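You operate a simulated robot arm through the tools that you are given. There is no shell and no other tool. Be economical: measure what you need, move in short steps, check, and stop when the job is done.

You run a simulated robot arm. Do the job below in one go: nothing can be reset, and whatever is moved stays where it is left.

TASK
Wash the smudge off the mirror, hang up the wet cloth and polish the glass dry.
Fine: fold the drying rack down; wet the blue cloth in the cleaning bowl and lay it on the rack after use; polish with the white cloth and put that back.

The check looks at the end state, three seconds after you hand in, the way a careful person would. Anything else that was tipped, shoved, dropped, spilled or broken makes it a failure. Flat cloth is picked up by pressing the open fingertips on it (5 to 10 N) and closing them slowly along it; thin cloth reads only 2 to 8 mm in the jaws.

THE ROBOT
A 6-joint arm with a two-finger parallel gripper on a trunk, on a base that drives. Base frame: it is fixed to the floor where the robot stands at the start and does not move with it; the origin is under the middle of the robot, x ahead of it, y to its left, z up. Units: cm, rad, N and s.
With the tool pointing down near the work surface it reaches from about 36 to 82 cm from the robot's upright axis, wherever it stands. Its first joint turns from -2.897 to 2.897 rad. Places, roughly: cleaning bowl [50, -125, 100]; drying rack [80, 0, 130]; rails of the drying rack [80, 0, 130]; smudge on the mirror [40, 80, 120]; yellow cloth [25, -175, 100]. Payload 3.91 kg.
The tool frame sits at the grasp point between the pads (the TCP): z along the fingers, y along the line on which they close. The tips reach 3 cm beyond it. Largest opening 11 cm; finger width 2, thickness 1; the body of the gripper, 4.8 by 11.2 cm, starts 5.5 cm behind the TCP.
Orientation is that of the tool frame in the base frame, as a unit quaternion [w, x, y, z]. With the fingers straight down and closing along the base's y, the tool's x points along the base's -x, its y along +y and its z along -z.

THE INTERFACE
- The arm moves only by the tool jog_arm. Its argument "steps" is a list of rows, each a list of 6 numbers: the shift along the tool's x, y, z in cm, then the turn, a rotation vector about the tool's x, y, z in degrees. In form: [[dx, dy, dz, wx, wy, wz], ...]. A call has 1 to 20 rows; each row is the pose to reach, as a shift and turn from the pose commanded when the call began, along the tool's axes at that moment. "fingers" is the finger opening in cm, from 0 to 11, set as the call begins (left out, the last holds). A row lasts 0.2 s, in which the tool goes at most 5 cm and 0.15 rad; a call with a longer step from one row to the next is refused whole, and so is a gripper value outside its range. A pose out of reach is approached as far as the arm can. The call stops where the force on the tool passes 90 N (or 10 N more than at its start, if that is more) or the arm is blocked; 0.2 s more then pass. Each finger travels about 4.5 cm/s and halts on what it meets, pressing with about 42 N; the grip force reading is that of the motor and also rises with nothing between the fingers. The clock runs only during rows and for 0.2 s after the last one: add rows that repeat a pose to give the fingers time. The reply holds the time, the measured pose of the TCP, the force on the tool along the base axes, the opening and the grip force, in the units named above and with some noise, with the torque about the TCP (base axes, N m) and any sound that the robot's microphone picked up, and new pictures: "show" is both (left out), scene, wrist or none.
- Cameras (640 x 400 px; columns grow to the right, rows downward): "scene" is now at [1.03, 17.36, 159.76]; the picture's right is [0.20, -0.98, 0.00], its down [-0.61, -0.13, -0.78] and it looks along [0.77, 0.16, -0.62] (base axes); focal length 270 px, centre (320, 200). "wrist" rides on the gripper at [7.7, 0.7, -11.4] in the tool frame; the picture's right is [-0.09, 1.00, 0.00], its down [-0.80, -0.07, -0.59] and it looks along [-0.59, -0.05, 0.80] (tool axes); focal length 270 px, centre (320, 200). There is no depth. A picture from a camera that has moved, and an enlarged one, comes with that camera's place and axes in the base frame and with its lens.
- raise_lower(by): slides the trunk up (or, below 0, down) by that many cm; the arm and the scene camera ride with it, the base frame stays. It gives what a move gives, with no picture.
- steer(legs): drives the robot by 1 to 6 legs, each [ahead, turn to the left] in cm and rad, along the robot's own axes; the way and the turn of a leg run together, so that a leg with both is an arc; at most 150 cm and 3.142 rad a leg. The arm and the cameras ride along, it lands a little off, and it stops where it bumps. It gives what a move gives, and a new picture of the scene camera.
- aim_head(pan, tilt): turns the head with the scene camera to pan (to the left, within 2.705 rad either way) and tilt (down, from -0.506 to 1.204), counted from straight ahead of the robot. It gives what a move gives, and a new picture of the scene camera.
- close_up(camera, box): a new picture of the part [left, top, right, bottom] of that camera's present view, enlarged. No time passes.
- finish_job(): hands the job in; it is judged then, once.

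Go step by step. Nothing tells you exact positions but the pictures and the camera data: compare them with the known pose of the tool, close in by small moves and look again before you grip or let go. The budget is 120 turns and 260 pictures, counting those below and the enlarged ones. Unless the task says otherwise, let go and move clear before handing in, and close with one line.

The tools are called after ">>>" by a JSON object that holds its "name" and its "arguments". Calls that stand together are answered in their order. jog_arm: Moves the arm, as the interface text tells. Its arguments: {"type":"object","properties":{"steps":{"type":"array"},"fingers":{"type":"number"},"show":{"type":"string","enum":["both","scene","wrist","none"]}},"required":["steps"]} The other tools are called the same way: raise_lower (by) slides the trunk up or down; steer (legs) drives the base; aim_head (pan, tilt) turns the head that bears the scene camera; close_up (camera, box) takes an enlarged picture of a part of a camera's view; finish_job () hands the job in.

At the start:

```text
time_s: 0.0
position: [36.56, 36.93, 99.94]
tcp_rot: [0.0, -0.004, 1.0, 0.0]
contact_force: [-0.6, 0.4, -0.7]
moment: [-0.03, -0.02, 0.02]
gripper_width: 11.01
grip_force: 0.0
trunk travel left (down, up): [-55.0, 6.0]
robot x, y, heading: [-0.02, 0.86, 0.0]
head pan, tilt: [0.202, 0.675]
```

scene: 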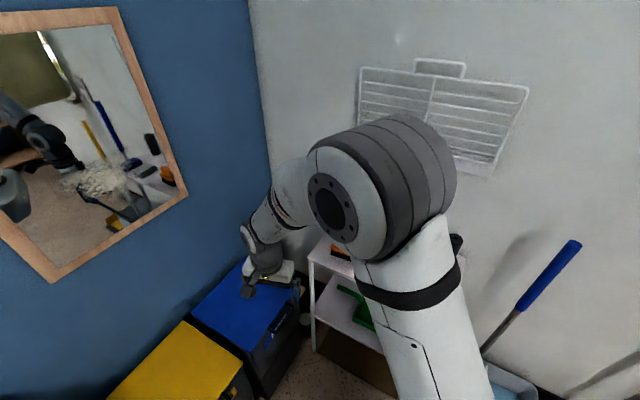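
wrist: 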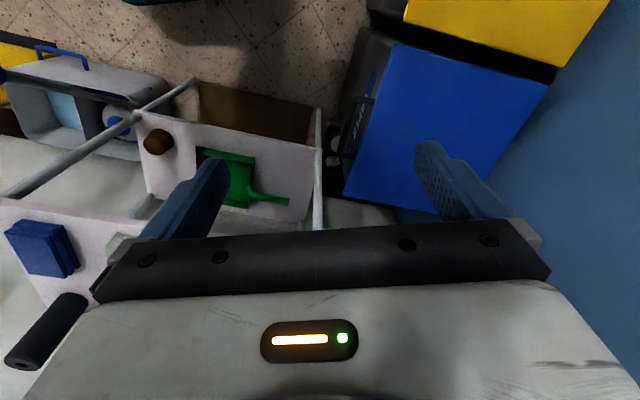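

I see the mirror on the left wall, the folded rack on the front wall, and a blue folded cloth on a shelf in the wrist view. I'll look around with the head first.

>>> {"name": "aim_head", "arguments": {"pan": -0.5, "tilt": 0.6}}

>>> {"name": "aim_head", "arguments": {"pan": -1.3, "tilt": 0.6}}

>>> {"name": "aim_head", "arguments": {"pan": 1.2, "tilt": 0.5}}

>>> {"name": "aim_head", "arguments": {"pan": 0.0, "tilt": 0.3}}

```text
time_s: 1.1
position: [36.51, 36.85, 100.02]
tcp_rot: [0.0, -0.005, 1.0, 0.0]
contact_force: [0.3, -0.2, 0.4]
moment: [0.02, 0.02, 0.0]
gripper_width: 11.02
grip_force: 0.0
trunk travel left (down, up): [-55.0, 6.0]
robot x, y, heading: [0.6, 0.89, -0.0]
head pan, tilt: [-0.499, 0.6]
camera scene: at [0.38, 11.42, 160.41], right [-0.48, -0.88, 0.0], down [-0.5, 0.27, -0.83], along [0.72, -0.39, -0.57], focal length 270 px, centre (320, 200)
```

scene: 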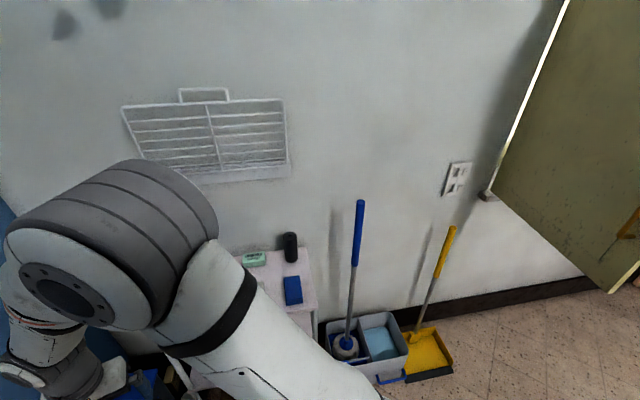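

```text
time_s: 2.2
position: [36.43, 36.81, 100.07]
tcp_rot: [0.0, -0.006, 1.0, 0.001]
contact_force: [-0.1, 0.4, 0.5]
moment: [-0.01, 0.0, 0.02]
gripper_width: 10.99
grip_force: 0.0
trunk travel left (down, up): [-55.0, 6.0]
robot x, y, heading: [0.18, 0.85, -0.001]
head pan, tilt: [-1.3, 0.6]
camera scene: at [-5.02, 7.12, 160.41], right [-0.96, -0.27, 0.0], down [-0.15, 0.54, -0.83], along [0.22, -0.79, -0.56], focal length 270 px, centre (320, 200)
```

scene: 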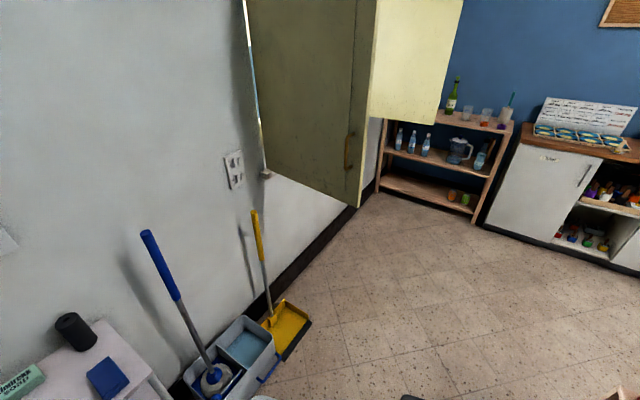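

```text
time_s: 4.5
position: [36.53, 36.87, 99.95]
tcp_rot: [0.0, -0.005, 1.0, 0.0]
contact_force: [-0.7, 0.0, -0.1]
moment: [-0.02, 0.01, 0.0]
gripper_width: 11.01
grip_force: 0.1
trunk travel left (down, up): [-55.0, 6.0]
robot x, y, heading: [0.19, 0.73, -0.0]
head pan, tilt: [1.201, 0.499]
camera scene: at [-4.1, 24.12, 161.32], right [0.93, -0.36, 0.0], down [-0.17, -0.45, -0.88], along [0.32, 0.82, -0.48], focal length 270 px, centre (320, 200)
```

scene: 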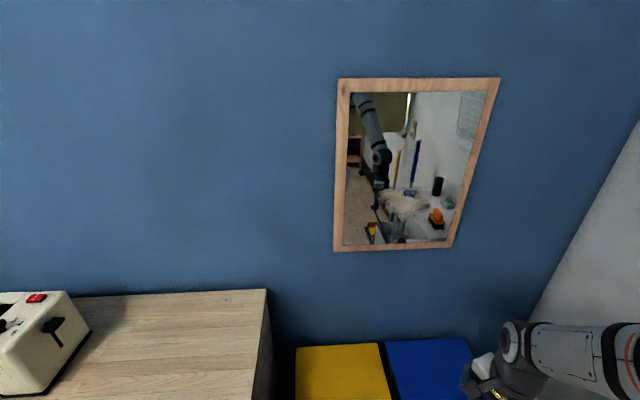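

```text
time_s: 5.9
position: [36.56, 36.99, 100.1]
tcp_rot: [0.0, -0.004, 1.0, 0.0]
contact_force: [0.7, -0.2, 0.2]
moment: [0.02, -0.02, 0.0]
gripper_width: 10.99
grip_force: 0.1
trunk travel left (down, up): [-55.0, 6.0]
robot x, y, heading: [0.29, 0.81, -0.001]
head pan, tilt: [0.0, 0.3]
camera scene: at [1.95, 15.65, 163.16], right [0.0, -1.0, 0.0], down [-0.3, 0.0, -0.96], along [0.96, 0.0, -0.3], focal length 270 px, centre (320, 200)
```

scene: 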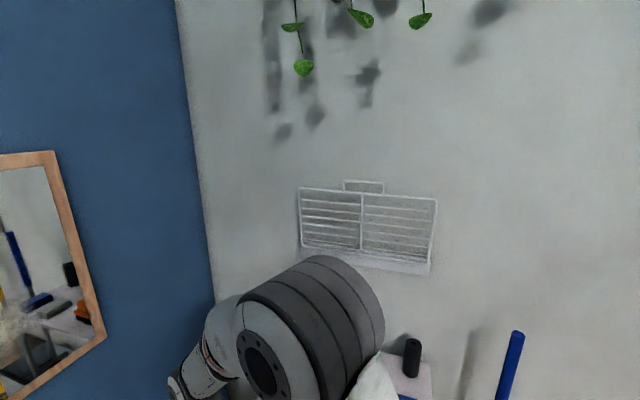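

I need to understand the olive panel on the right, since the bowl should be there. I'll take close-ups.

>>> {"name": "aim_head", "arguments": {"pan": -1.3, "tilt": 0.3}}

>>> {"name": "close_up", "arguments": {"camera": "scene", "box": [200, 50, 520, 250]}}

>>> {"name": "aim_head", "arguments": {"pan": -2.3, "tilt": 0.5}}

>>> {"name": "aim_head", "arguments": {"pan": 2.3, "tilt": 0.5}}

```text
time_s: 7.3
position: [36.57, 36.95, 100.03]
tcp_rot: [0.0, -0.005, 1.0, 0.0]
contact_force: [1.2, 0.2, 0.4]
moment: [0.02, -0.03, 0.01]
gripper_width: 11.02
grip_force: 0.0
trunk travel left (down, up): [-55.0, 6.0]
robot x, y, heading: [0.31, 0.67, -0.0]
head pan, tilt: [-1.3, 0.3]
camera scene: at [-4.89, 6.64, 163.16], right [-0.96, -0.27, 0.0], down [-0.08, 0.28, -0.96], along [0.26, -0.92, -0.3], focal length 270 px, centre (320, 200)
```

scene: 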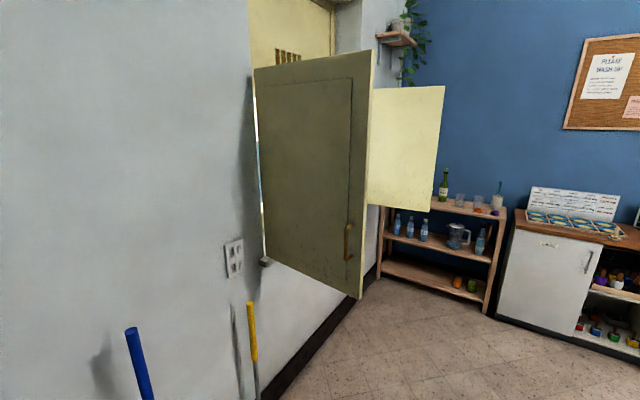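

```text
2.00 times, centred on (360, 150) of scene
camera zoom: at [-4.89, 6.64, 163.16], right [-0.96, -0.27, 0.0], down [-0.08, 0.28, -0.96], along [0.26, -0.92, -0.3], focal length 541 px, centre (240, 300)
```

zoom: 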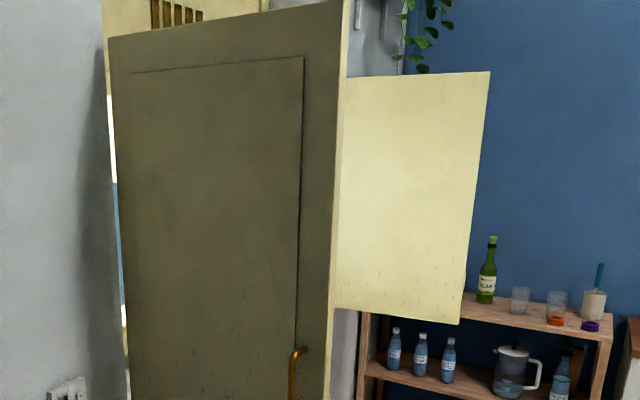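

```text
time_s: 8.6
position: [36.51, 36.83, 100.03]
tcp_rot: [0.0, -0.005, 1.0, 0.0]
contact_force: [0.2, -0.3, 0.3]
moment: [-0.02, -0.01, -0.03]
gripper_width: 10.99
grip_force: 0.1
trunk travel left (down, up): [-55.0, 6.0]
robot x, y, heading: [0.4, 1.28, 0.001]
head pan, tilt: [-2.3, 0.499]
camera scene: at [-13.45, 8.85, 161.32], right [-0.75, 0.67, 0.0], down [0.32, 0.36, -0.88], along [-0.58, -0.66, -0.48], focal length 270 px, centre (320, 200)
```

scene: 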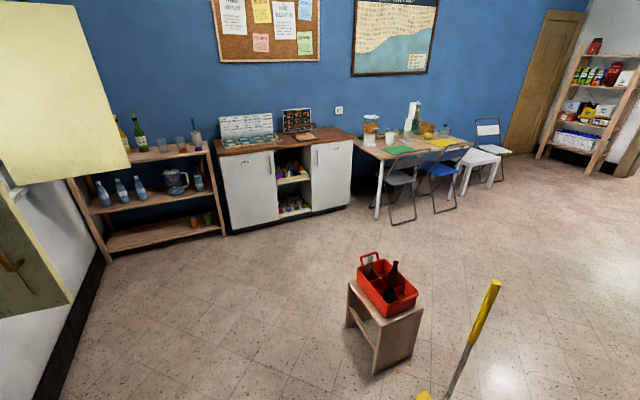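

```text
time_s: 12.3
position: [36.47, 36.93, 99.86]
tcp_rot: [0.001, -0.005, 1.0, 0.0]
contact_force: [0.2, -0.2, -0.2]
moment: [0.0, -0.04, -0.02]
gripper_width: 10.99
grip_force: 0.1
trunk travel left (down, up): [-55.0, 6.0]
robot x, y, heading: [0.29, 0.85, 0.0]
head pan, tilt: [2.3, 0.499]
camera scene: at [-13.45, 22.42, 161.32], right [0.75, 0.67, 0.0], down [0.32, -0.36, -0.88], along [-0.59, 0.65, -0.48], focal length 270 px, centre (320, 200)
```

scene: 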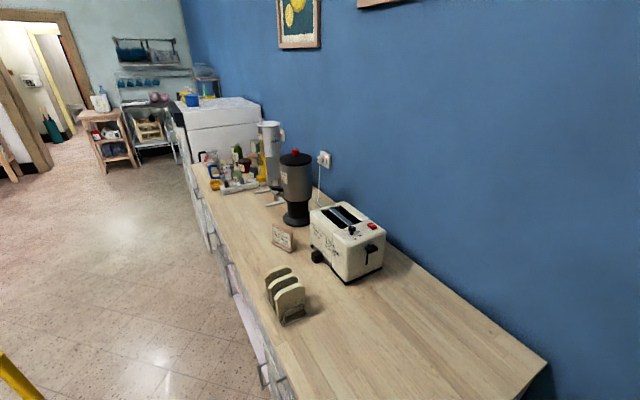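

The door-like panel hides the bowl area; I'll look at that later. First, the near area: cart and cloths.

>>> {"name": "aim_head", "arguments": {"pan": -0.6, "tilt": 1.0}}

>>> {"name": "aim_head", "arguments": {"pan": 0.8, "tilt": 0.9}}

>>> {"name": "close_up", "arguments": {"camera": "wrist", "box": [0, 0, 400, 400]}}

```text
time_s: 14.8
position: [36.5, 36.92, 100.06]
tcp_rot: [-0.001, -0.005, 1.0, 0.0]
contact_force: [0.1, 0.6, -0.1]
moment: [0.0, -0.01, 0.02]
gripper_width: 11.0
grip_force: 0.2
trunk travel left (down, up): [-55.0, 6.0]
robot x, y, heading: [0.13, 0.92, -0.001]
head pan, tilt: [-0.6, 1.0]
camera scene: at [-1.64, 11.71, 157.21], right [-0.56, -0.83, 0.0], down [-0.69, 0.47, -0.54], along [0.45, -0.31, -0.84], focal length 270 px, centre (320, 200)
```

scene: 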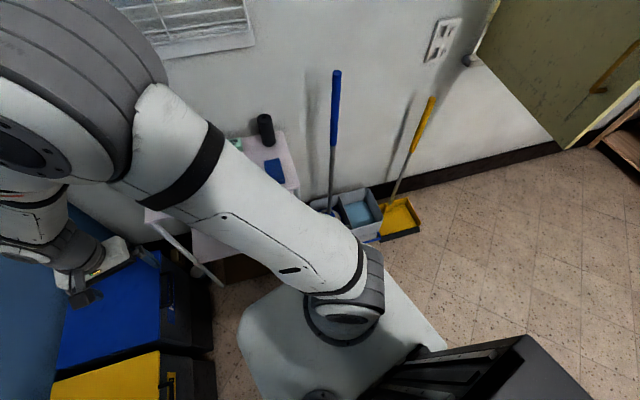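

```text
time_s: 16.3
position: [36.51, 36.88, 100.02]
tcp_rot: [0.0, -0.006, 1.0, 0.0]
contact_force: [0.2, -0.5, 0.2]
moment: [-0.02, -0.01, -0.04]
gripper_width: 10.99
grip_force: 0.0
trunk travel left (down, up): [-55.0, 6.0]
robot x, y, heading: [0.31, 0.91, 0.006]
head pan, tilt: [0.799, 0.901]
camera scene: at [-2.12, 21.05, 157.93], right [0.72, -0.7, 0.0], down [-0.55, -0.56, -0.62], along [0.43, 0.45, -0.78], focal length 270 px, centre (320, 200)
```

scene: 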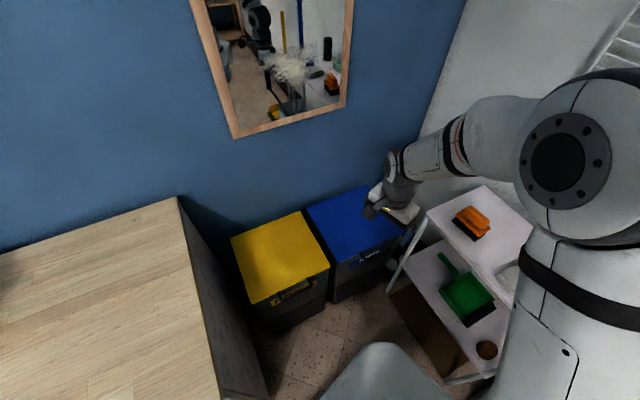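

```text
1.00 times, centred on (200, 200) of wrist
camera zoom: at [28.84, 37.55, 111.41], right [0.08, 1.0, 0.0], down [0.8, -0.06, 0.59], along [0.59, -0.05, -0.8], focal length 270 px, centre (440, 200)
```

zoom: 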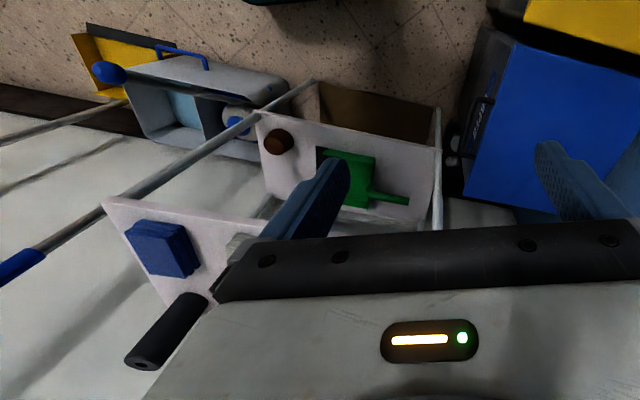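

The blue cloth looks to lie on the cart near (57,-8,82). Now I'll drive to the right to see behind the door, where the bowl should be.

>>> {"name": "close_up", "arguments": {"camera": "wrist", "box": [0, 180, 200, 380]}}

>>> {"name": "steer", "arguments": {"legs": [[0, -1.92], [90, 0]]}}

>>> {"name": "aim_head", "arguments": {"pan": 0.7, "tilt": 0.5}}

```text
2.00 times, centred on (100, 280) of wrist
camera zoom: at [28.84, 37.55, 111.41], right [0.08, 1.0, 0.0], down [0.8, -0.06, 0.59], along [0.59, -0.05, -0.8], focal length 541 px, centre (760, 40)
```

zoom: 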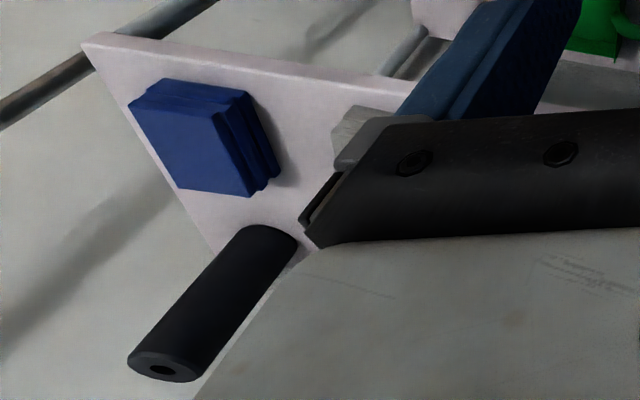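

```text
time_s: 25.6
position: [-6.91, -130.33, 99.96]
tcp_rot: [0.0, 0.811, 0.585, 0.0]
contact_force: [-0.7, 0.3, 0.0]
moment: [0.01, -0.02, 0.01]
gripper_width: 10.98
grip_force: 0.1
trunk travel left (down, up): [-55.0, 6.0]
robot x, y, heading: [-29.01, -84.0, -1.905]
head pan, tilt: [0.799, 0.901]
camera scene: at [-9.15, -89.19, 157.94], right [-0.89, -0.45, 0.0], down [-0.35, 0.7, -0.62], along [0.28, -0.56, -0.78], focal length 270 px, centre (320, 200)
```

scene: 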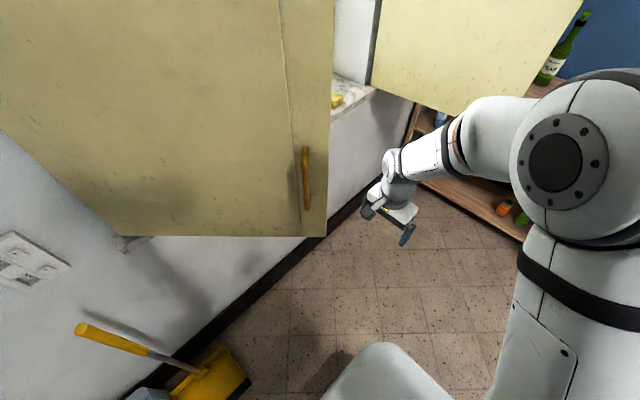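

```text
time_s: 26.5
position: [-6.81, -130.31, 99.98]
tcp_rot: [0.0, 0.811, 0.586, 0.0]
contact_force: [0.1, -0.4, 0.4]
moment: [-0.03, -0.01, -0.01]
gripper_width: 10.99
grip_force: 0.1
trunk travel left (down, up): [-55.0, 6.0]
robot x, y, heading: [-29.06, -84.22, -1.904]
head pan, tilt: [0.7, 0.499]
camera scene: at [-9.25, -90.86, 161.31], right [-0.93, -0.36, 0.0], down [-0.17, 0.45, -0.88], along [0.31, -0.82, -0.48], focal length 270 px, centre (320, 200)
```

scene: 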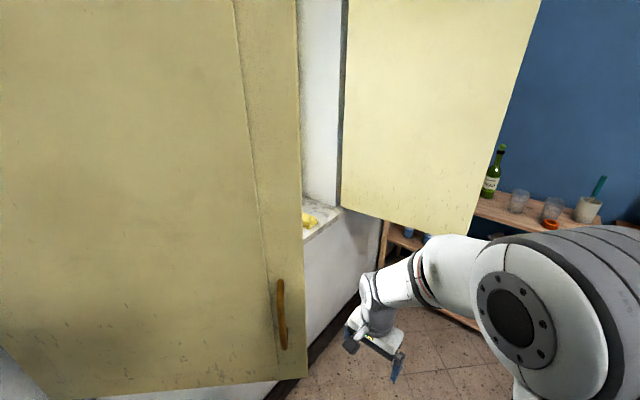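

The front wall turns out to be slanted (about -0.3 rad), and the panels are shutters over a recessed sill. My arm may have swung the near shutter partly closed; I'll check with the wrist camera and look back.

>>> {"name": "aim_head", "arguments": {"pan": 1.0, "tilt": 0.3}}

>>> {"name": "jog_arm", "arguments": {"steps": [[0, 0, 0, 0, 0, 0]], "show": "wrist"}}

```text
time_s: 27.3
position: [-6.82, -130.34, 100.0]
tcp_rot: [0.001, 0.811, 0.585, 0.0]
contact_force: [0.2, 0.0, 0.6]
moment: [-0.01, 0.02, 0.02]
gripper_width: 11.01
grip_force: 0.0
trunk travel left (down, up): [-55.0, 6.0]
robot x, y, heading: [-29.4, -84.32, -1.909]
head pan, tilt: [1.0, 0.3]
camera scene: at [-6.75, -89.72, 163.16], right [-0.79, -0.62, 0.0], down [-0.18, 0.23, -0.96], along [0.59, -0.75, -0.3], focal length 270 px, centre (320, 200)
```

scene: 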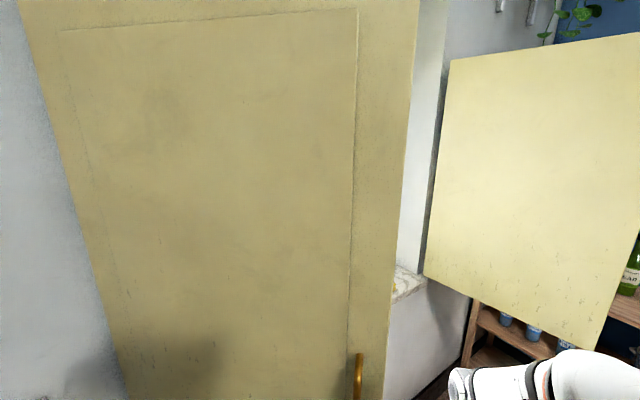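

```text
time_s: 27.7
position: [-6.91, -130.44, 100.03]
tcp_rot: [0.0, 0.81, 0.586, 0.0]
contact_force: [0.6, 0.3, -0.5]
moment: [0.01, 0.0, 0.01]
gripper_width: 11.01
grip_force: 0.0
trunk travel left (down, up): [-55.0, 6.0]
robot x, y, heading: [-29.42, -84.38, -1.909]
head pan, tilt: [1.0, 0.3]
camera wrist: at [-3.77, -123.17, 111.42], right [0.92, -0.4, 0.0], down [-0.32, -0.74, 0.59], along [-0.24, -0.55, -0.8], focal length 270 px, centre (320, 200)
```

wrist: 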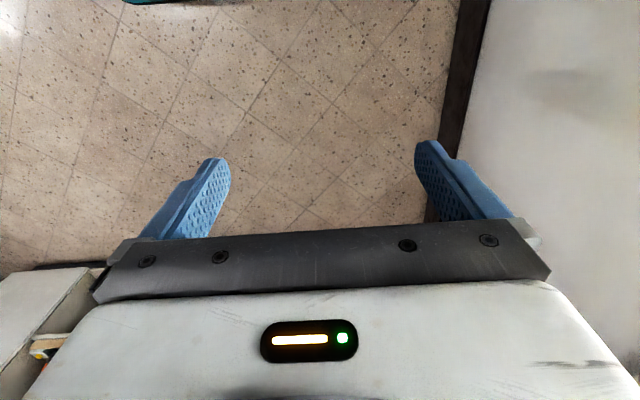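

The near shutter was indeed swung inward by the passing arm. I'll bring the closed fingers behind its free edge and swing it back to perpendicular.

>>> {"name": "jog_arm", "arguments": {"fingers": 0, "steps": [[0, 0, -4, 0, 0, 0], [0, 0, -8, 0, 0, 0], [0, 0, -10, 0, 0, 0], [1.3, 4, -10, 0, 0, 0], [2.6, 8, -10, 0, 0, 0], [3.9, 12, -10, 0, 0, 0], [5.2, 16, -10, 0, 0, 0], [6.5, 20, -10, 0, 0, 0], [7.9, 23.75, -10, 0, 0, 0], [7.9, 23.75, -10, 0, 0, 0]]}}

```text
time_s: 29.1
position: [0.89, -131.94, 109.83]
tcp_rot: [-0.003, 0.812, 0.584, -0.002]
contact_force: [-62.3, -34.5, -5.5]
moment: [3.97, -7.79, 3.55]
gripper_width: 0.01
grip_force: 7.8
trunk travel left (down, up): [-55.0, 6.0]
robot x, y, heading: [-29.18, -84.51, -1.91]
head pan, tilt: [1.0, 0.3]
stopped in row 6: the force on the tool passed its limit (the readings are from after the stop); the commanded pose is now the measured one
camera scene: at [-8.29, -90.71, 163.37], right [-0.79, -0.61, -0.01], down [-0.17, 0.24, -0.96], along [0.59, -0.75, -0.29], focal length 270 px, centre (320, 200)
camera wrist: at [4.11, -124.73, 121.32], right [0.92, -0.4, -0.01], down [-0.32, -0.74, 0.59], along [-0.24, -0.54, -0.8], focal length 270 px, centre (320, 200)
```

scene: 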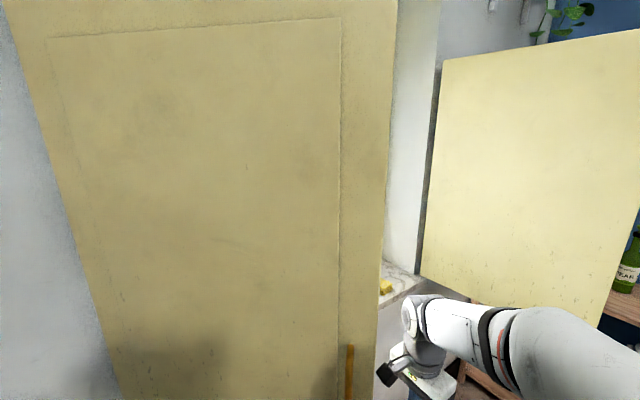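
wrist: 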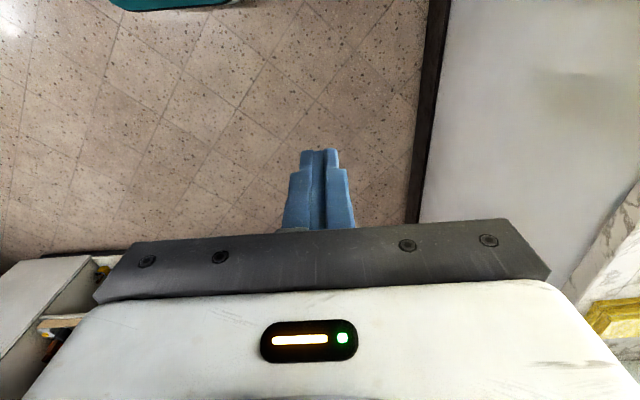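

I hit the shutter's edge end-on. I'll back off, turn the tool 90° so the camera faces outward, and move further out before going behind it.

>>> {"name": "jog_arm", "arguments": {"steps": [[-1.1, -3.3, 0, 0, 0, 0], [-2.2, -6.65, 0, 0, 0, 0], [-5, -6, 0, 0, 0, -8], [-8, -6, 0, 0, 0, -16], [-11, -5, 0, 0, 0, -24], [-13, -4, 0, 0, 0, -32], [-13, -3, 0, 0, 0, -40], [-13, -2, 0, 0, 0, -48], [-13, -1, 0, 0, 0, -56], [-13, -1, 0, 0, 0, -64], [-13, -1, 0, 0, 0, -72], [-13, -1, 0, 0, 0, -80], [-13, -1, 0, 0, 0, -88], [-13, -1, 0, 0, 0, -90]]}}

```text
time_s: 32.0
position: [-2.48, -142.98, 109.86]
tcp_rot: [-0.006, 0.158, 0.987, -0.003]
contact_force: [-0.4, 0.1, -0.2]
moment: [0.0, 0.01, 0.0]
gripper_width: 0.01
grip_force: 37.7
trunk travel left (down, up): [-55.0, 6.0]
robot x, y, heading: [-29.36, -84.76, -1.911]
head pan, tilt: [1.0, 0.3]
camera scene: at [-6.73, -89.8, 163.16], right [-0.79, -0.62, 0.0], down [-0.18, 0.23, -0.96], along [0.59, -0.75, -0.3], focal length 270 px, centre (320, 200)
camera wrist: at [-9.41, -139.81, 121.46], right [0.4, 0.92, -0.01], down [0.74, -0.32, 0.59], along [0.54, -0.24, -0.81], focal length 270 px, centre (320, 200)
```

scene: 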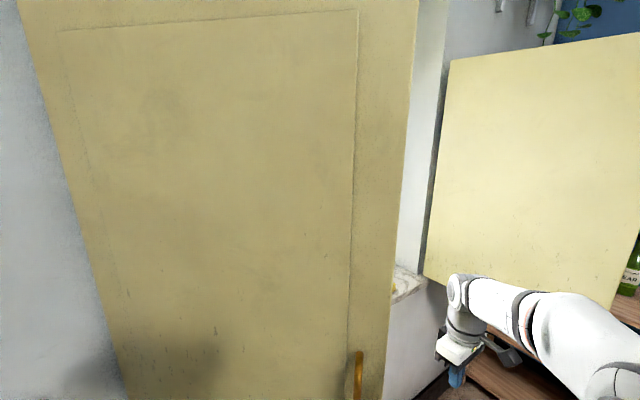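
wrist: 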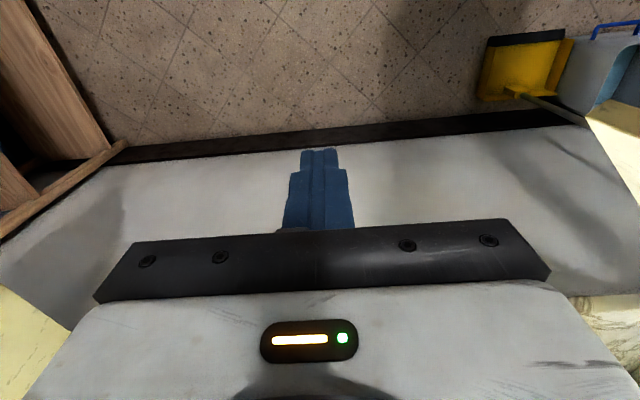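

The camera now faces outward. I'll move in behind the free edge and then push it open.

>>> {"name": "jog_arm", "arguments": {"steps": [[-4, 1.5, 0, 0, 0, 0], [-8, 3, 0, 0, 0, 0], [-12, 4.5, 0, 0, 0, 0], [-16, 6.5, 0, 0, 0, 0], [-15, 10, 0, 0, 0, 0], [-14, 13.5, 0, 0, 0, 0], [-12.5, 17, 0, 0, 0, 0], [-11, 20.5, 0, 0, 0, 0], [-9.5, 24, 0, 0, 0, 0], [-8, 27.5, 0, 0, 0, 0], [-7, 31, 0, 0, 0, 0]]}}

```text
time_s: 34.5
position: [13.89, -115.66, 109.71]
tcp_rot: [-0.005, 0.159, 0.987, -0.002]
contact_force: [-0.8, 0.3, 0.3]
moment: [-0.05, 0.02, 0.03]
gripper_width: 0.02
grip_force: 38.2
trunk travel left (down, up): [-55.0, 6.0]
robot x, y, heading: [-29.27, -84.63, -1.909]
head pan, tilt: [1.0, 0.3]
camera scene: at [-6.72, -89.72, 163.17], right [-0.79, -0.61, 0.0], down [-0.18, 0.23, -0.96], along [0.59, -0.75, -0.3], focal length 270 px, centre (320, 200)
camera wrist: at [7.01, -112.47, 121.25], right [0.4, 0.92, -0.01], down [0.74, -0.32, 0.59], along [0.54, -0.24, -0.81], focal length 270 px, centre (320, 200)
```

scene: 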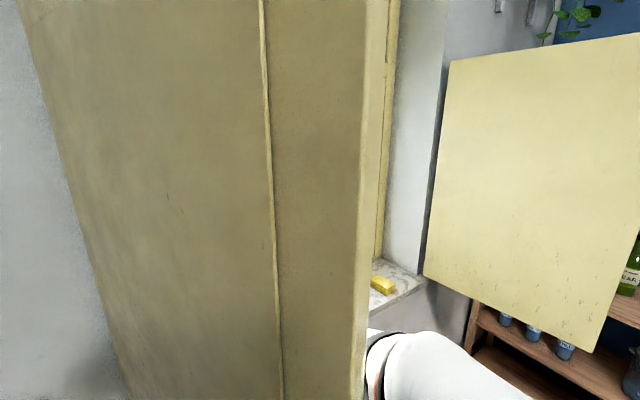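
wrist: 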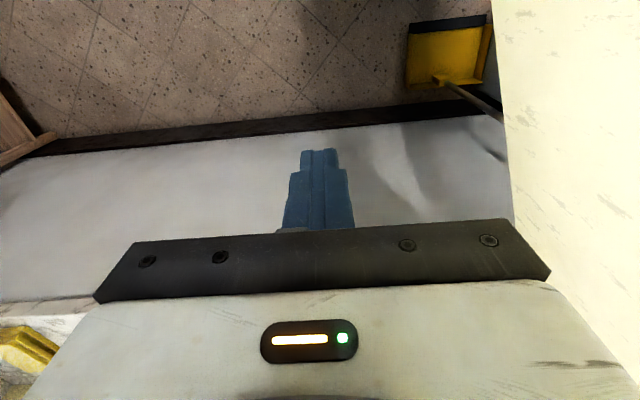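

The shutter is swinging back. I'll continue about 15 cm more.

>>> {"name": "jog_arm", "arguments": {"steps": [[0.5, 3, 0, 0, 0, 0], [1.5, 6, 0, 0, 0, 0], [2.5, 9, 0, 0, 0, 0], [3, 12, 0, 0, 0, 0], [3.5, 15, 0, 0, 0, 0], [3.5, 15, 0, 0, 0, 0]]}}

>>> {"name": "aim_head", "arguments": {"pan": 0.8, "tilt": 0.7}}

```text
time_s: 35.9
position: [15.26, -100.28, 109.73]
tcp_rot: [-0.005, 0.159, 0.987, -0.001]
contact_force: [0.6, 0.4, 1.0]
moment: [0.02, 0.0, -0.02]
gripper_width: 0.01
grip_force: 37.8
trunk travel left (down, up): [-55.0, 6.0]
robot x, y, heading: [-29.06, -84.54, -1.908]
head pan, tilt: [1.0, 0.3]
camera scene: at [-6.75, -89.83, 163.16], right [-0.79, -0.61, 0.0], down [-0.18, 0.23, -0.96], along [0.59, -0.75, -0.3], focal length 270 px, centre (320, 200)
camera wrist: at [8.36, -97.14, 121.28], right [0.4, 0.92, -0.01], down [0.74, -0.32, 0.59], along [0.54, -0.24, -0.81], focal length 270 px, centre (320, 200)
```

scene: 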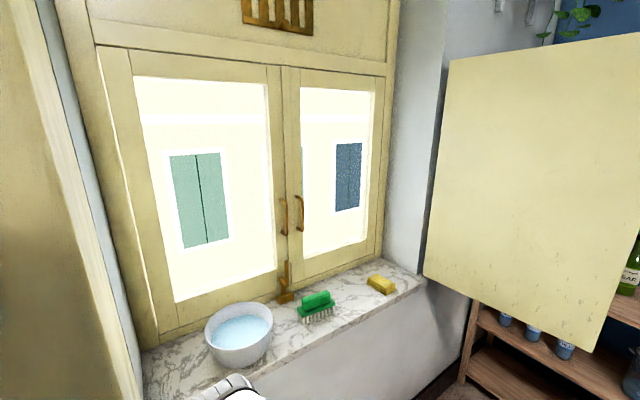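
wrist: 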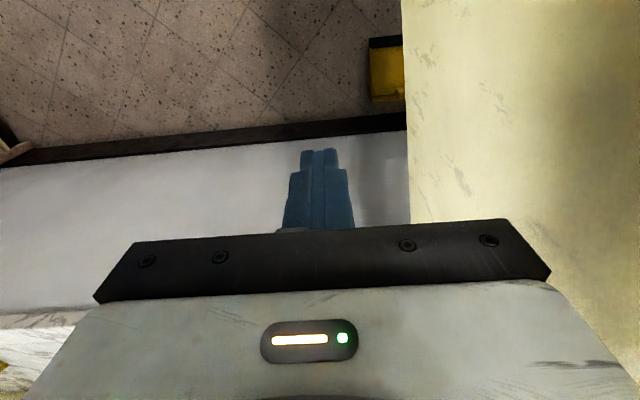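

```text
time_s: 36.7
position: [15.22, -100.25, 109.82]
tcp_rot: [-0.005, 0.16, 0.987, -0.001]
contact_force: [-0.8, -0.5, 0.2]
moment: [0.03, -0.03, 0.03]
gripper_width: 0.03
grip_force: 37.7
trunk travel left (down, up): [-55.0, 6.0]
robot x, y, heading: [-29.46, -83.87, -1.908]
head pan, tilt: [0.799, 0.7]
camera scene: at [-8.68, -90.03, 159.56], right [-0.9, -0.44, 0.0], down [-0.29, 0.58, -0.77], along [0.34, -0.69, -0.64], focal length 270 px, centre (320, 200)
```

scene: 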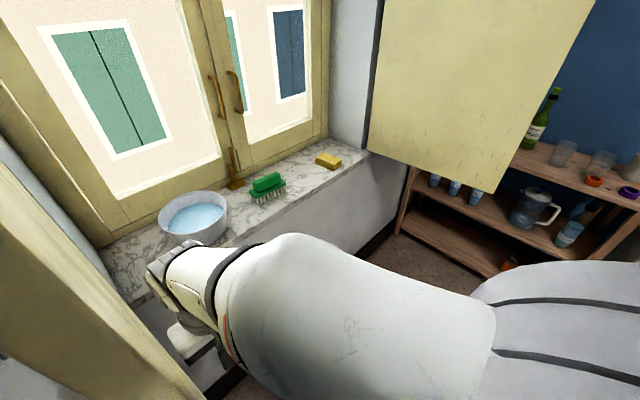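

The shutter is back to perpendicular and the bowl with water is on the sill around (50,-125). Now I'll pull the arm clear in front of the robot before driving back.

>>> {"name": "jog_arm", "arguments": {"steps": [[-1.8, -5, 0, 0, 0, 0], [-3.7, -10, 0, 0, 0, 0], [-3.7, -14, 0, 0, 0, 0], [-1, -18, 0, 0, 0, 0], [2, -22, 0, 0, 0, 0], [5, -26, 0, 0, 0, 0], [8, -30, 0, 0, 0, 0], [11, -34, 0, 0, 0, 0], [14, -38, 0, 0, 0, 0], [18.5, -39.5, 0, 0, 0, 0], [23, -41, 0, 0, 0, 0], [27.5, -42.5, 0, 0, 0, 0], [32, -44, 0, 0, 0, 0], [36.5, -45, 0, 0, 0, 0], [41, -45.5, 0, 0, 0, 0], [43, -45.6, 0, 0, 0, 0]], "show": "scene"}}

```text
refused: row 1 steps farther than a row can; nothing moved
```

>>> {"name": "jog_arm", "arguments": {"steps": [[-1.5, -4.2, 0, 0, 0, 0], [-3, -8.5, 0, 0, 0, 0], [-3.7, -13, 0, 0, 0, 0], [-1.2, -17, 0, 0, 0, 0], [1.6, -21, 0, 0, 0, 0], [4.4, -25, 0, 0, 0, 0], [7.2, -29, 0, 0, 0, 0], [10, -33, 0, 0, 0, 0], [12.8, -37, 0, 0, 0, 0], [17.2, -38.8, 0, 0, 0, 0], [21.6, -40.5, 0, 0, 0, 0], [26, -42, 0, 0, 0, 0], [30.5, -43.5, 0, 0, 0, 0], [35, -44.7, 0, 0, 0, 0], [39.5, -45.3, 0, 0, 0, 0], [43, -45.6, 0, 0, 0, 0]], "show": "scene"}}

```text
time_s: 40.1
position: [-39.82, -129.92, 109.99]
tcp_rot: [-0.004, 0.159, 0.987, -0.001]
contact_force: [0.5, 0.0, -0.3]
moment: [0.01, 0.0, -0.04]
gripper_width: 0.0
grip_force: 37.3
trunk travel left (down, up): [-55.0, 6.0]
robot x, y, heading: [-29.58, -84.28, -1.911]
head pan, tilt: [0.799, 0.7]
camera scene: at [-8.75, -90.04, 159.56], right [-0.9, -0.44, 0.0], down [-0.29, 0.58, -0.77], along [0.34, -0.69, -0.64], focal length 270 px, centre (320, 200)
```

scene: 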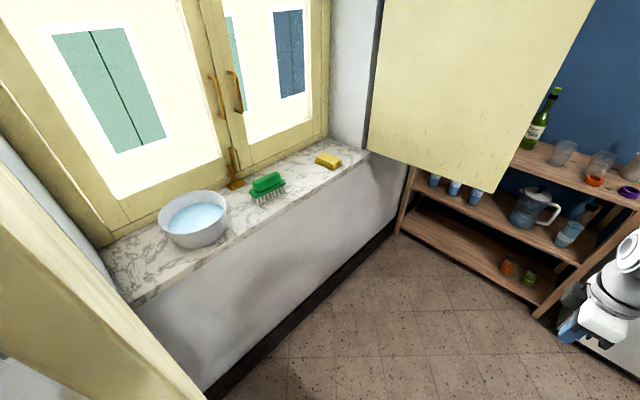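

Clear view of the bowl, brush and yellow cloth. Now back up and turn to face the cart and rack.

>>> {"name": "steer", "arguments": {"legs": [[-88, 0], [0, 1.75]]}}

>>> {"name": "aim_head", "arguments": {"pan": -0.3, "tilt": 0.9}}

>>> {"name": "aim_head", "arguments": {"pan": 0.5, "tilt": 0.8}}

```text
time_s: 49.0
position: [46.26, -2.59, 110.06]
tcp_rot: [-0.001, -0.664, 0.747, -0.005]
contact_force: [-0.1, -0.3, 0.1]
moment: [-0.01, 0.05, 0.0]
gripper_width: 0.01
grip_force: 37.5
trunk travel left (down, up): [-55.0, 6.0]
robot x, y, heading: [-1.22, -3.81, -0.145]
head pan, tilt: [0.799, 0.7]
camera scene: at [0.5, 17.09, 159.55], right [0.61, -0.79, 0.0], down [-0.51, -0.39, -0.77], along [0.61, 0.47, -0.64], focal length 270 px, centre (320, 200)
```

scene: 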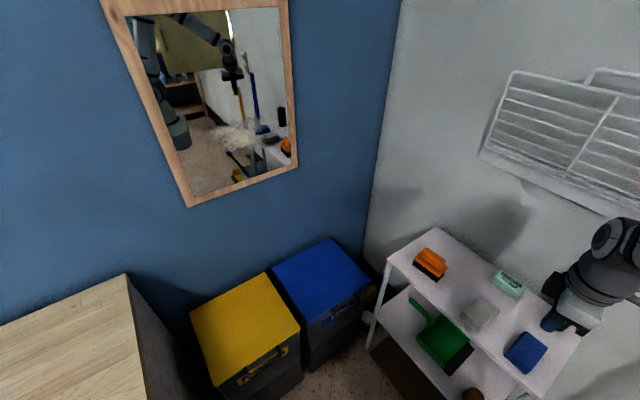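

```text
time_s: 50.4
position: [46.3, -2.43, 110.05]
tcp_rot: [-0.002, -0.665, 0.747, -0.006]
contact_force: [-0.8, 0.4, -0.8]
moment: [0.01, 0.0, -0.02]
gripper_width: 0.0
grip_force: 37.5
trunk travel left (down, up): [-55.0, 6.0]
robot x, y, heading: [-1.14, -3.87, -0.151]
head pan, tilt: [-0.3, 0.901]
camera scene: at [0.58, 8.7, 157.94], right [-0.43, -0.9, 0.0], down [-0.71, 0.34, -0.62], along [0.56, -0.27, -0.78], focal length 270 px, centre (320, 200)
```

scene: 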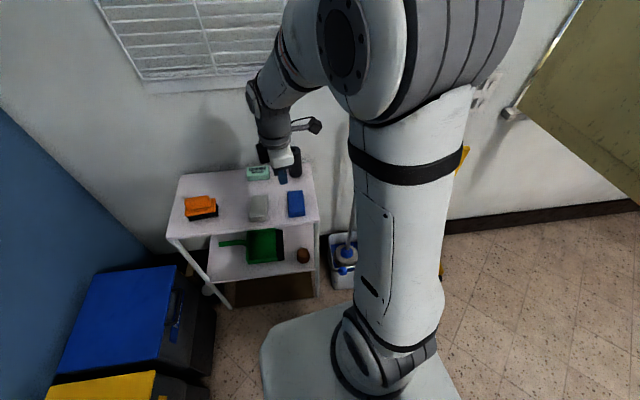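

```text
time_s: 51.5
position: [46.28, -2.54, 110.03]
tcp_rot: [-0.002, -0.664, 0.748, -0.004]
contact_force: [0.5, 0.2, -0.1]
moment: [0.04, 0.03, -0.04]
gripper_width: 0.02
grip_force: 37.9
trunk travel left (down, up): [-55.0, 6.0]
robot x, y, heading: [-1.07, -3.43, -0.146]
head pan, tilt: [0.499, 0.799]
camera scene: at [1.34, 14.74, 158.72], right [0.34, -0.94, 0.0], down [-0.67, -0.25, -0.7], along [0.65, 0.24, -0.72], focal length 270 px, centre (320, 200)
```

scene: 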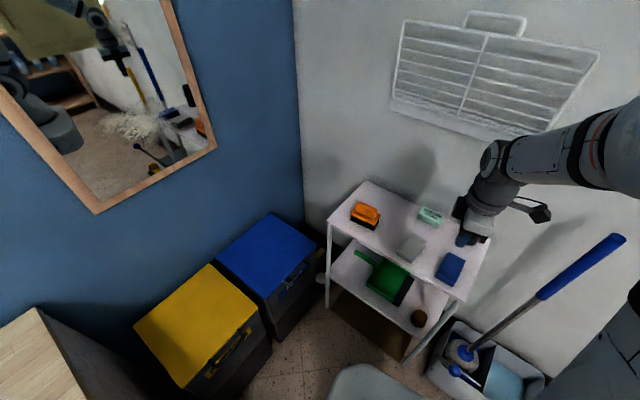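

The cart holds the blue cloth (~57,-9,82) and white cloth (~61,4,82). The rack is flat on the wall above; I'll study it with close-ups.

>>> {"name": "close_up", "arguments": {"camera": "scene", "box": [320, 150, 520, 300]}}

>>> {"name": "aim_head", "arguments": {"pan": 0.15, "tilt": 0.35}}

>>> {"name": "close_up", "arguments": {"camera": "scene", "box": [260, 120, 460, 270]}}

```text
2.67 times, centred on (420, 225) of scene
camera zoom: at [1.34, 14.74, 158.72], right [0.34, -0.94, 0.0], down [-0.67, -0.25, -0.7], along [0.65, 0.24, -0.72], focal length 721 px, centre (53, 133)
```

zoom: 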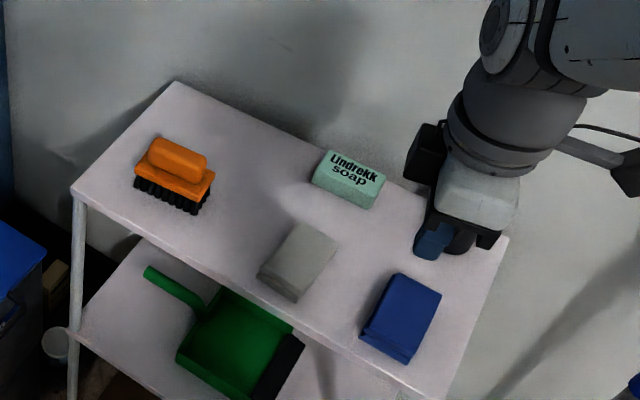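

```text
time_s: 52.4
position: [46.27, -2.55, 109.95]
tcp_rot: [-0.003, -0.664, 0.747, -0.005]
contact_force: [-0.3, -0.2, -0.6]
moment: [-0.03, 0.0, -0.04]
gripper_width: 0.0
grip_force: 38.0
trunk travel left (down, up): [-55.0, 6.0]
robot x, y, heading: [-0.31, -3.68, -0.147]
head pan, tilt: [0.15, 0.351]
camera scene: at [3.08, 12.0, 162.68], right [0.0, -1.0, 0.0], down [-0.34, 0.0, -0.94], along [0.94, 0.0, -0.34], focal length 270 px, centre (320, 200)
```

scene: 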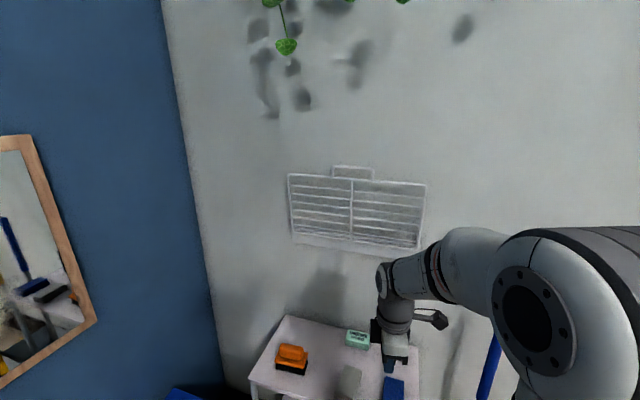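

```text
2.67 times, centred on (360, 195) of scene
camera zoom: at [3.08, 12.0, 162.68], right [0.0, -1.0, 0.0], down [-0.34, 0.0, -0.94], along [0.94, 0.0, -0.34], focal length 721 px, centre (213, 213)
```

zoom: 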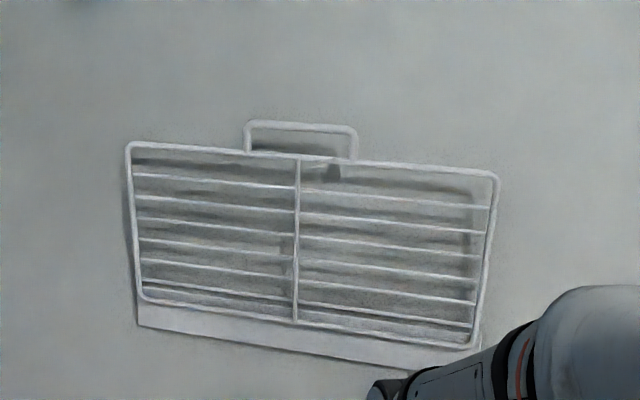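

The rack hinges at its bottom rail (z≈118) and has a loop handle at top around (80,2.5,145). I'll raise and pitch the gripper to point at the wall.

>>> {"name": "jog_arm", "arguments": {"fingers": 4, "steps": [[-0.5, -0.7, -3.5, 0, 0, 0], [-1, -1.5, -7, 8, 0, 0], [-2, -2.5, -10.5, 16, 0, 0], [-3, -3.5, -14, 24, 0, 0], [-4, -5, -17.5, 32, 0, 0], [-5, -6.5, -21, 40, 0, 0], [-6.5, -8, -24, 48, 0, 0], [-8, -9.5, -27, 56, 0, 0], [-9.5, -11, -30, 64, 0, 0], [-11, -12.5, -33, 72, 0, 0], [-12, -14, -35, 80, 0, 0], [-12.3, -14.4, -35, 88, 0, 0], [-12.3, -14.4, -35, 90, 0, 0], [-12.3, -14.4, -35, 90, 0, 0]]}}

```text
time_s: 55.4
position: [61.85, 8.39, 144.91]
tcp_rot: [-0.469, 0.47, -0.525, 0.532]
contact_force: [0.1, 0.2, 0.0]
moment: [0.02, 0.03, -0.02]
gripper_width: 3.98
grip_force: 0.1
trunk travel left (down, up): [-55.0, 6.0]
robot x, y, heading: [-0.78, -3.82, -0.145]
head pan, tilt: [0.15, 0.351]
camera scene: at [3.07, 11.99, 162.69], right [0.0, -1.0, 0.0], down [-0.34, 0.0, -0.94], along [0.94, 0.0, -0.34], focal length 270 px, centre (320, 200)
camera wrist: at [49.65, 2.09, 144.2], right [0.01, 0.08, -1.0], down [-0.5, 0.87, 0.06], along [0.87, 0.49, 0.05], focal length 270 px, centre (320, 200)
```

scene: 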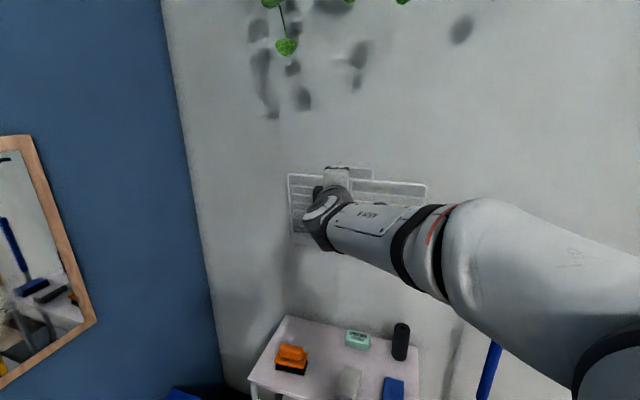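
wrist: 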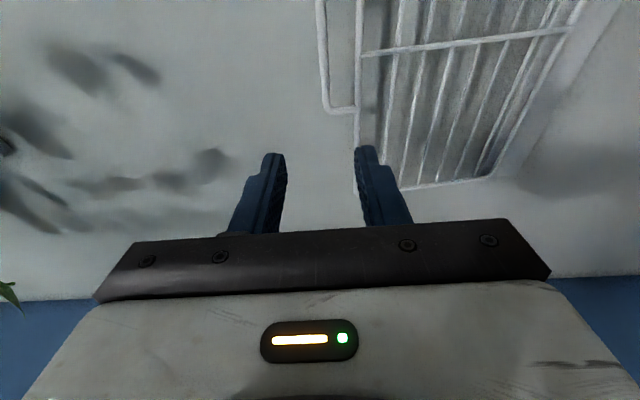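

The handle bar is level with the TCP. I'll align yaw to the wall normal, narrow the fingers, and move closer.

>>> {"name": "jog_arm", "arguments": {"fingers": 3, "steps": [[0.6, 0, 3.2, 0, 5, 0], [1.16, 0, 6.3, 0, 10.4, 0], [1.16, 0, 6.3, 0, 10.4, 0]], "show": "wrist"}}

>>> {"name": "aim_head", "arguments": {"pan": 0.3, "tilt": 0.15}}

>>> {"name": "close_up", "arguments": {"camera": "wrist", "box": [200, 0, 440, 150]}}

```text
time_s: 56.2
position: [67.93, 6.39, 145.09]
tcp_rot: [-0.418, 0.42, -0.566, 0.573]
contact_force: [0.1, 0.6, 0.3]
moment: [-0.01, 0.0, 0.02]
gripper_width: 3.01
grip_force: 0.0
trunk travel left (down, up): [-55.0, 6.0]
robot x, y, heading: [-0.61, -3.73, -0.149]
head pan, tilt: [0.15, 0.351]
camera wrist: at [54.79, 2.41, 144.36], right [0.03, 0.07, -1.0], down [-0.33, 0.94, 0.06], along [0.94, 0.33, 0.05], focal length 270 px, centre (320, 200)
```

wrist: 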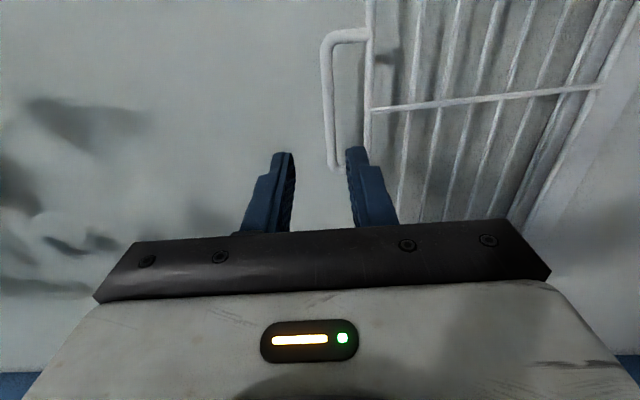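

```text
time_s: 56.9
position: [68.03, 6.36, 145.13]
tcp_rot: [-0.419, 0.421, -0.565, 0.573]
contact_force: [-1.2, 0.0, -0.9]
moment: [-0.01, -0.01, -0.01]
gripper_width: 3.01
grip_force: 0.0
trunk travel left (down, up): [-55.0, 6.0]
robot x, y, heading: [-0.98, -3.77, -0.146]
head pan, tilt: [0.3, 0.15]
camera scene: at [2.93, 13.37, 164.55], right [0.15, -0.99, 0.0], down [-0.15, -0.02, -0.99], along [0.98, 0.15, -0.15], focal length 270 px, centre (320, 200)
```

scene: 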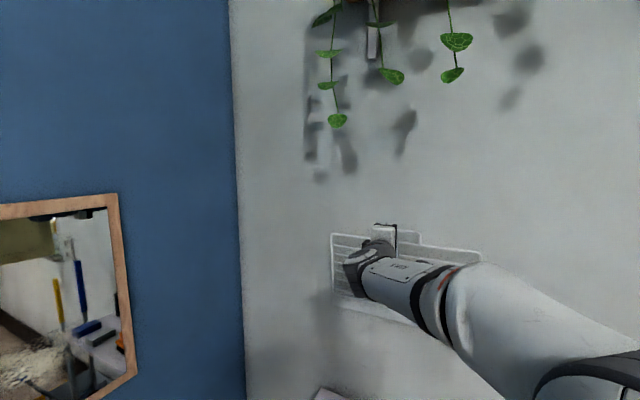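

```text
2.67 times, centred on (320, 75) of wrist
camera zoom: at [54.82, 2.42, 144.34], right [0.03, 0.07, -1.0], down [-0.33, 0.94, 0.06], along [0.94, 0.33, 0.05], focal length 721 px, centre (320, 533)
```

zoom: 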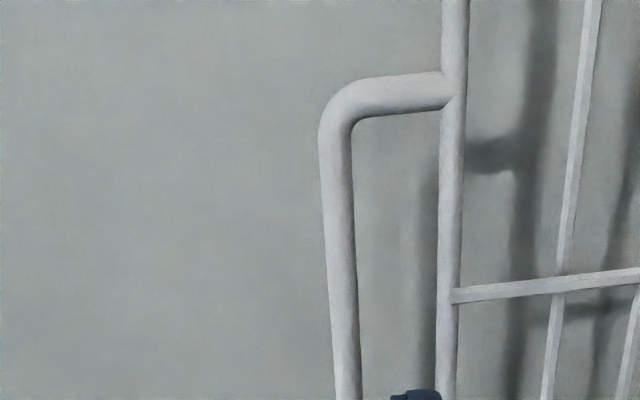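

The bar is about 1 cm lower than the tool axis. I'll shift down 0.9 and advance 9 cm.

>>> {"name": "jog_arm", "arguments": {"steps": [[0, 0.9, 2, 0, 0, 0], [0, 0.9, 5, 0, 0, 0], [0, 0.9, 8, 0, 0, 0], [0, 0.9, 9, 0, 0, 0], [0, 0.9, 9, 0, 0, 0]], "show": "wrist"}}

>>> {"name": "close_up", "arguments": {"camera": "wrist", "box": [220, 60, 460, 210]}}

```text
time_s: 58.1
position: [76.62, 3.62, 144.24]
tcp_rot: [-0.419, 0.42, -0.565, 0.573]
contact_force: [-0.3, 0.6, -0.4]
moment: [0.03, 0.0, 0.01]
gripper_width: 3.01
grip_force: 0.1
trunk travel left (down, up): [-55.0, 6.0]
robot x, y, heading: [-0.7, -3.75, -0.144]
head pan, tilt: [0.3, 0.15]
camera wrist: at [63.42, -0.25, 143.49], right [0.03, 0.07, -1.0], down [-0.33, 0.94, 0.06], along [0.94, 0.33, 0.05], focal length 270 px, centre (320, 200)
```

wrist: 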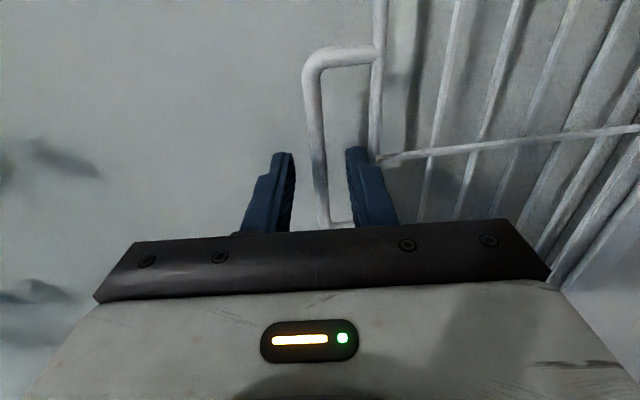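

```text
2.67 times, centred on (340, 135) of wrist
camera zoom: at [63.42, -0.25, 143.49], right [0.03, 0.07, -1.0], down [-0.33, 0.94, 0.06], along [0.94, 0.33, 0.05], focal length 721 px, centre (267, 373)
```

zoom: 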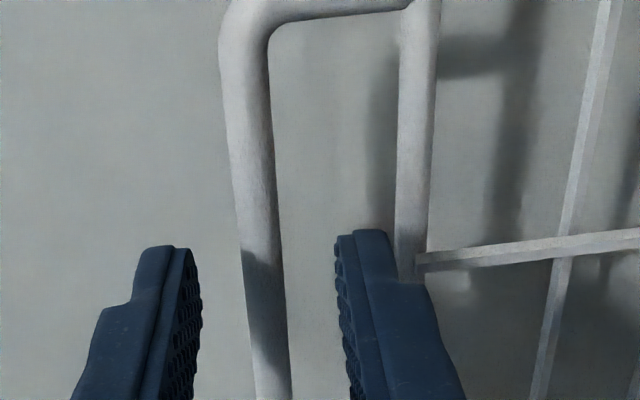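

The bar is centred between the tips, about 4 cm ahead of the TCP. I'll advance 2.5 cm and close.

>>> {"name": "jog_arm", "arguments": {"steps": [[0, 0, 1.2, 0, 0, 0], [0, 0, 2.5, 0, 0, 0], [0, 0, 2.5, 0, 0, 0]], "show": "none"}}

>>> {"name": "jog_arm", "arguments": {"fingers": 0, "steps": [[0, 0, 0, 0, 0, 0], [0, 0, 0, 0, 0, 0], [0, 0, 0, 0, 0, 0], [0, 0, 0, 0, 0, 0]], "show": "wrist"}}

```text
time_s: 58.9
position: [78.94, 3.03, 144.24]
tcp_rot: [-0.418, 0.421, -0.566, 0.572]
contact_force: [0.2, -0.2, 0.8]
moment: [-0.02, 0.02, -0.02]
gripper_width: 3.01
grip_force: 0.0
trunk travel left (down, up): [-55.0, 6.0]
robot x, y, heading: [-1.06, -3.78, -0.149]
head pan, tilt: [0.3, 0.15]
```

```text
time_s: 59.9
position: [78.99, 3.03, 144.29]
tcp_rot: [-0.418, 0.421, -0.566, 0.572]
contact_force: [0.0, 0.7, 5.7]
moment: [-0.19, -0.05, 0.04]
gripper_width: 0.97
grip_force: 44.7
trunk travel left (down, up): [-55.0, 6.0]
robot x, y, heading: [-1.08, -3.21, -0.145]
head pan, tilt: [0.3, 0.15]
camera wrist: at [65.72, -0.82, 143.56], right [0.03, 0.07, -1.0], down [-0.33, 0.94, 0.06], along [0.94, 0.33, 0.05], focal length 270 px, centre (320, 200)
```

wrist: 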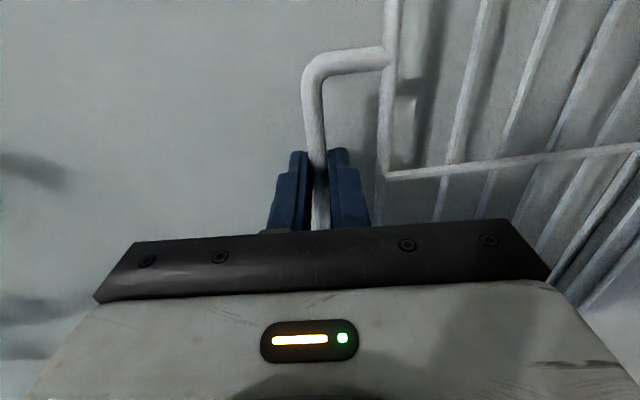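

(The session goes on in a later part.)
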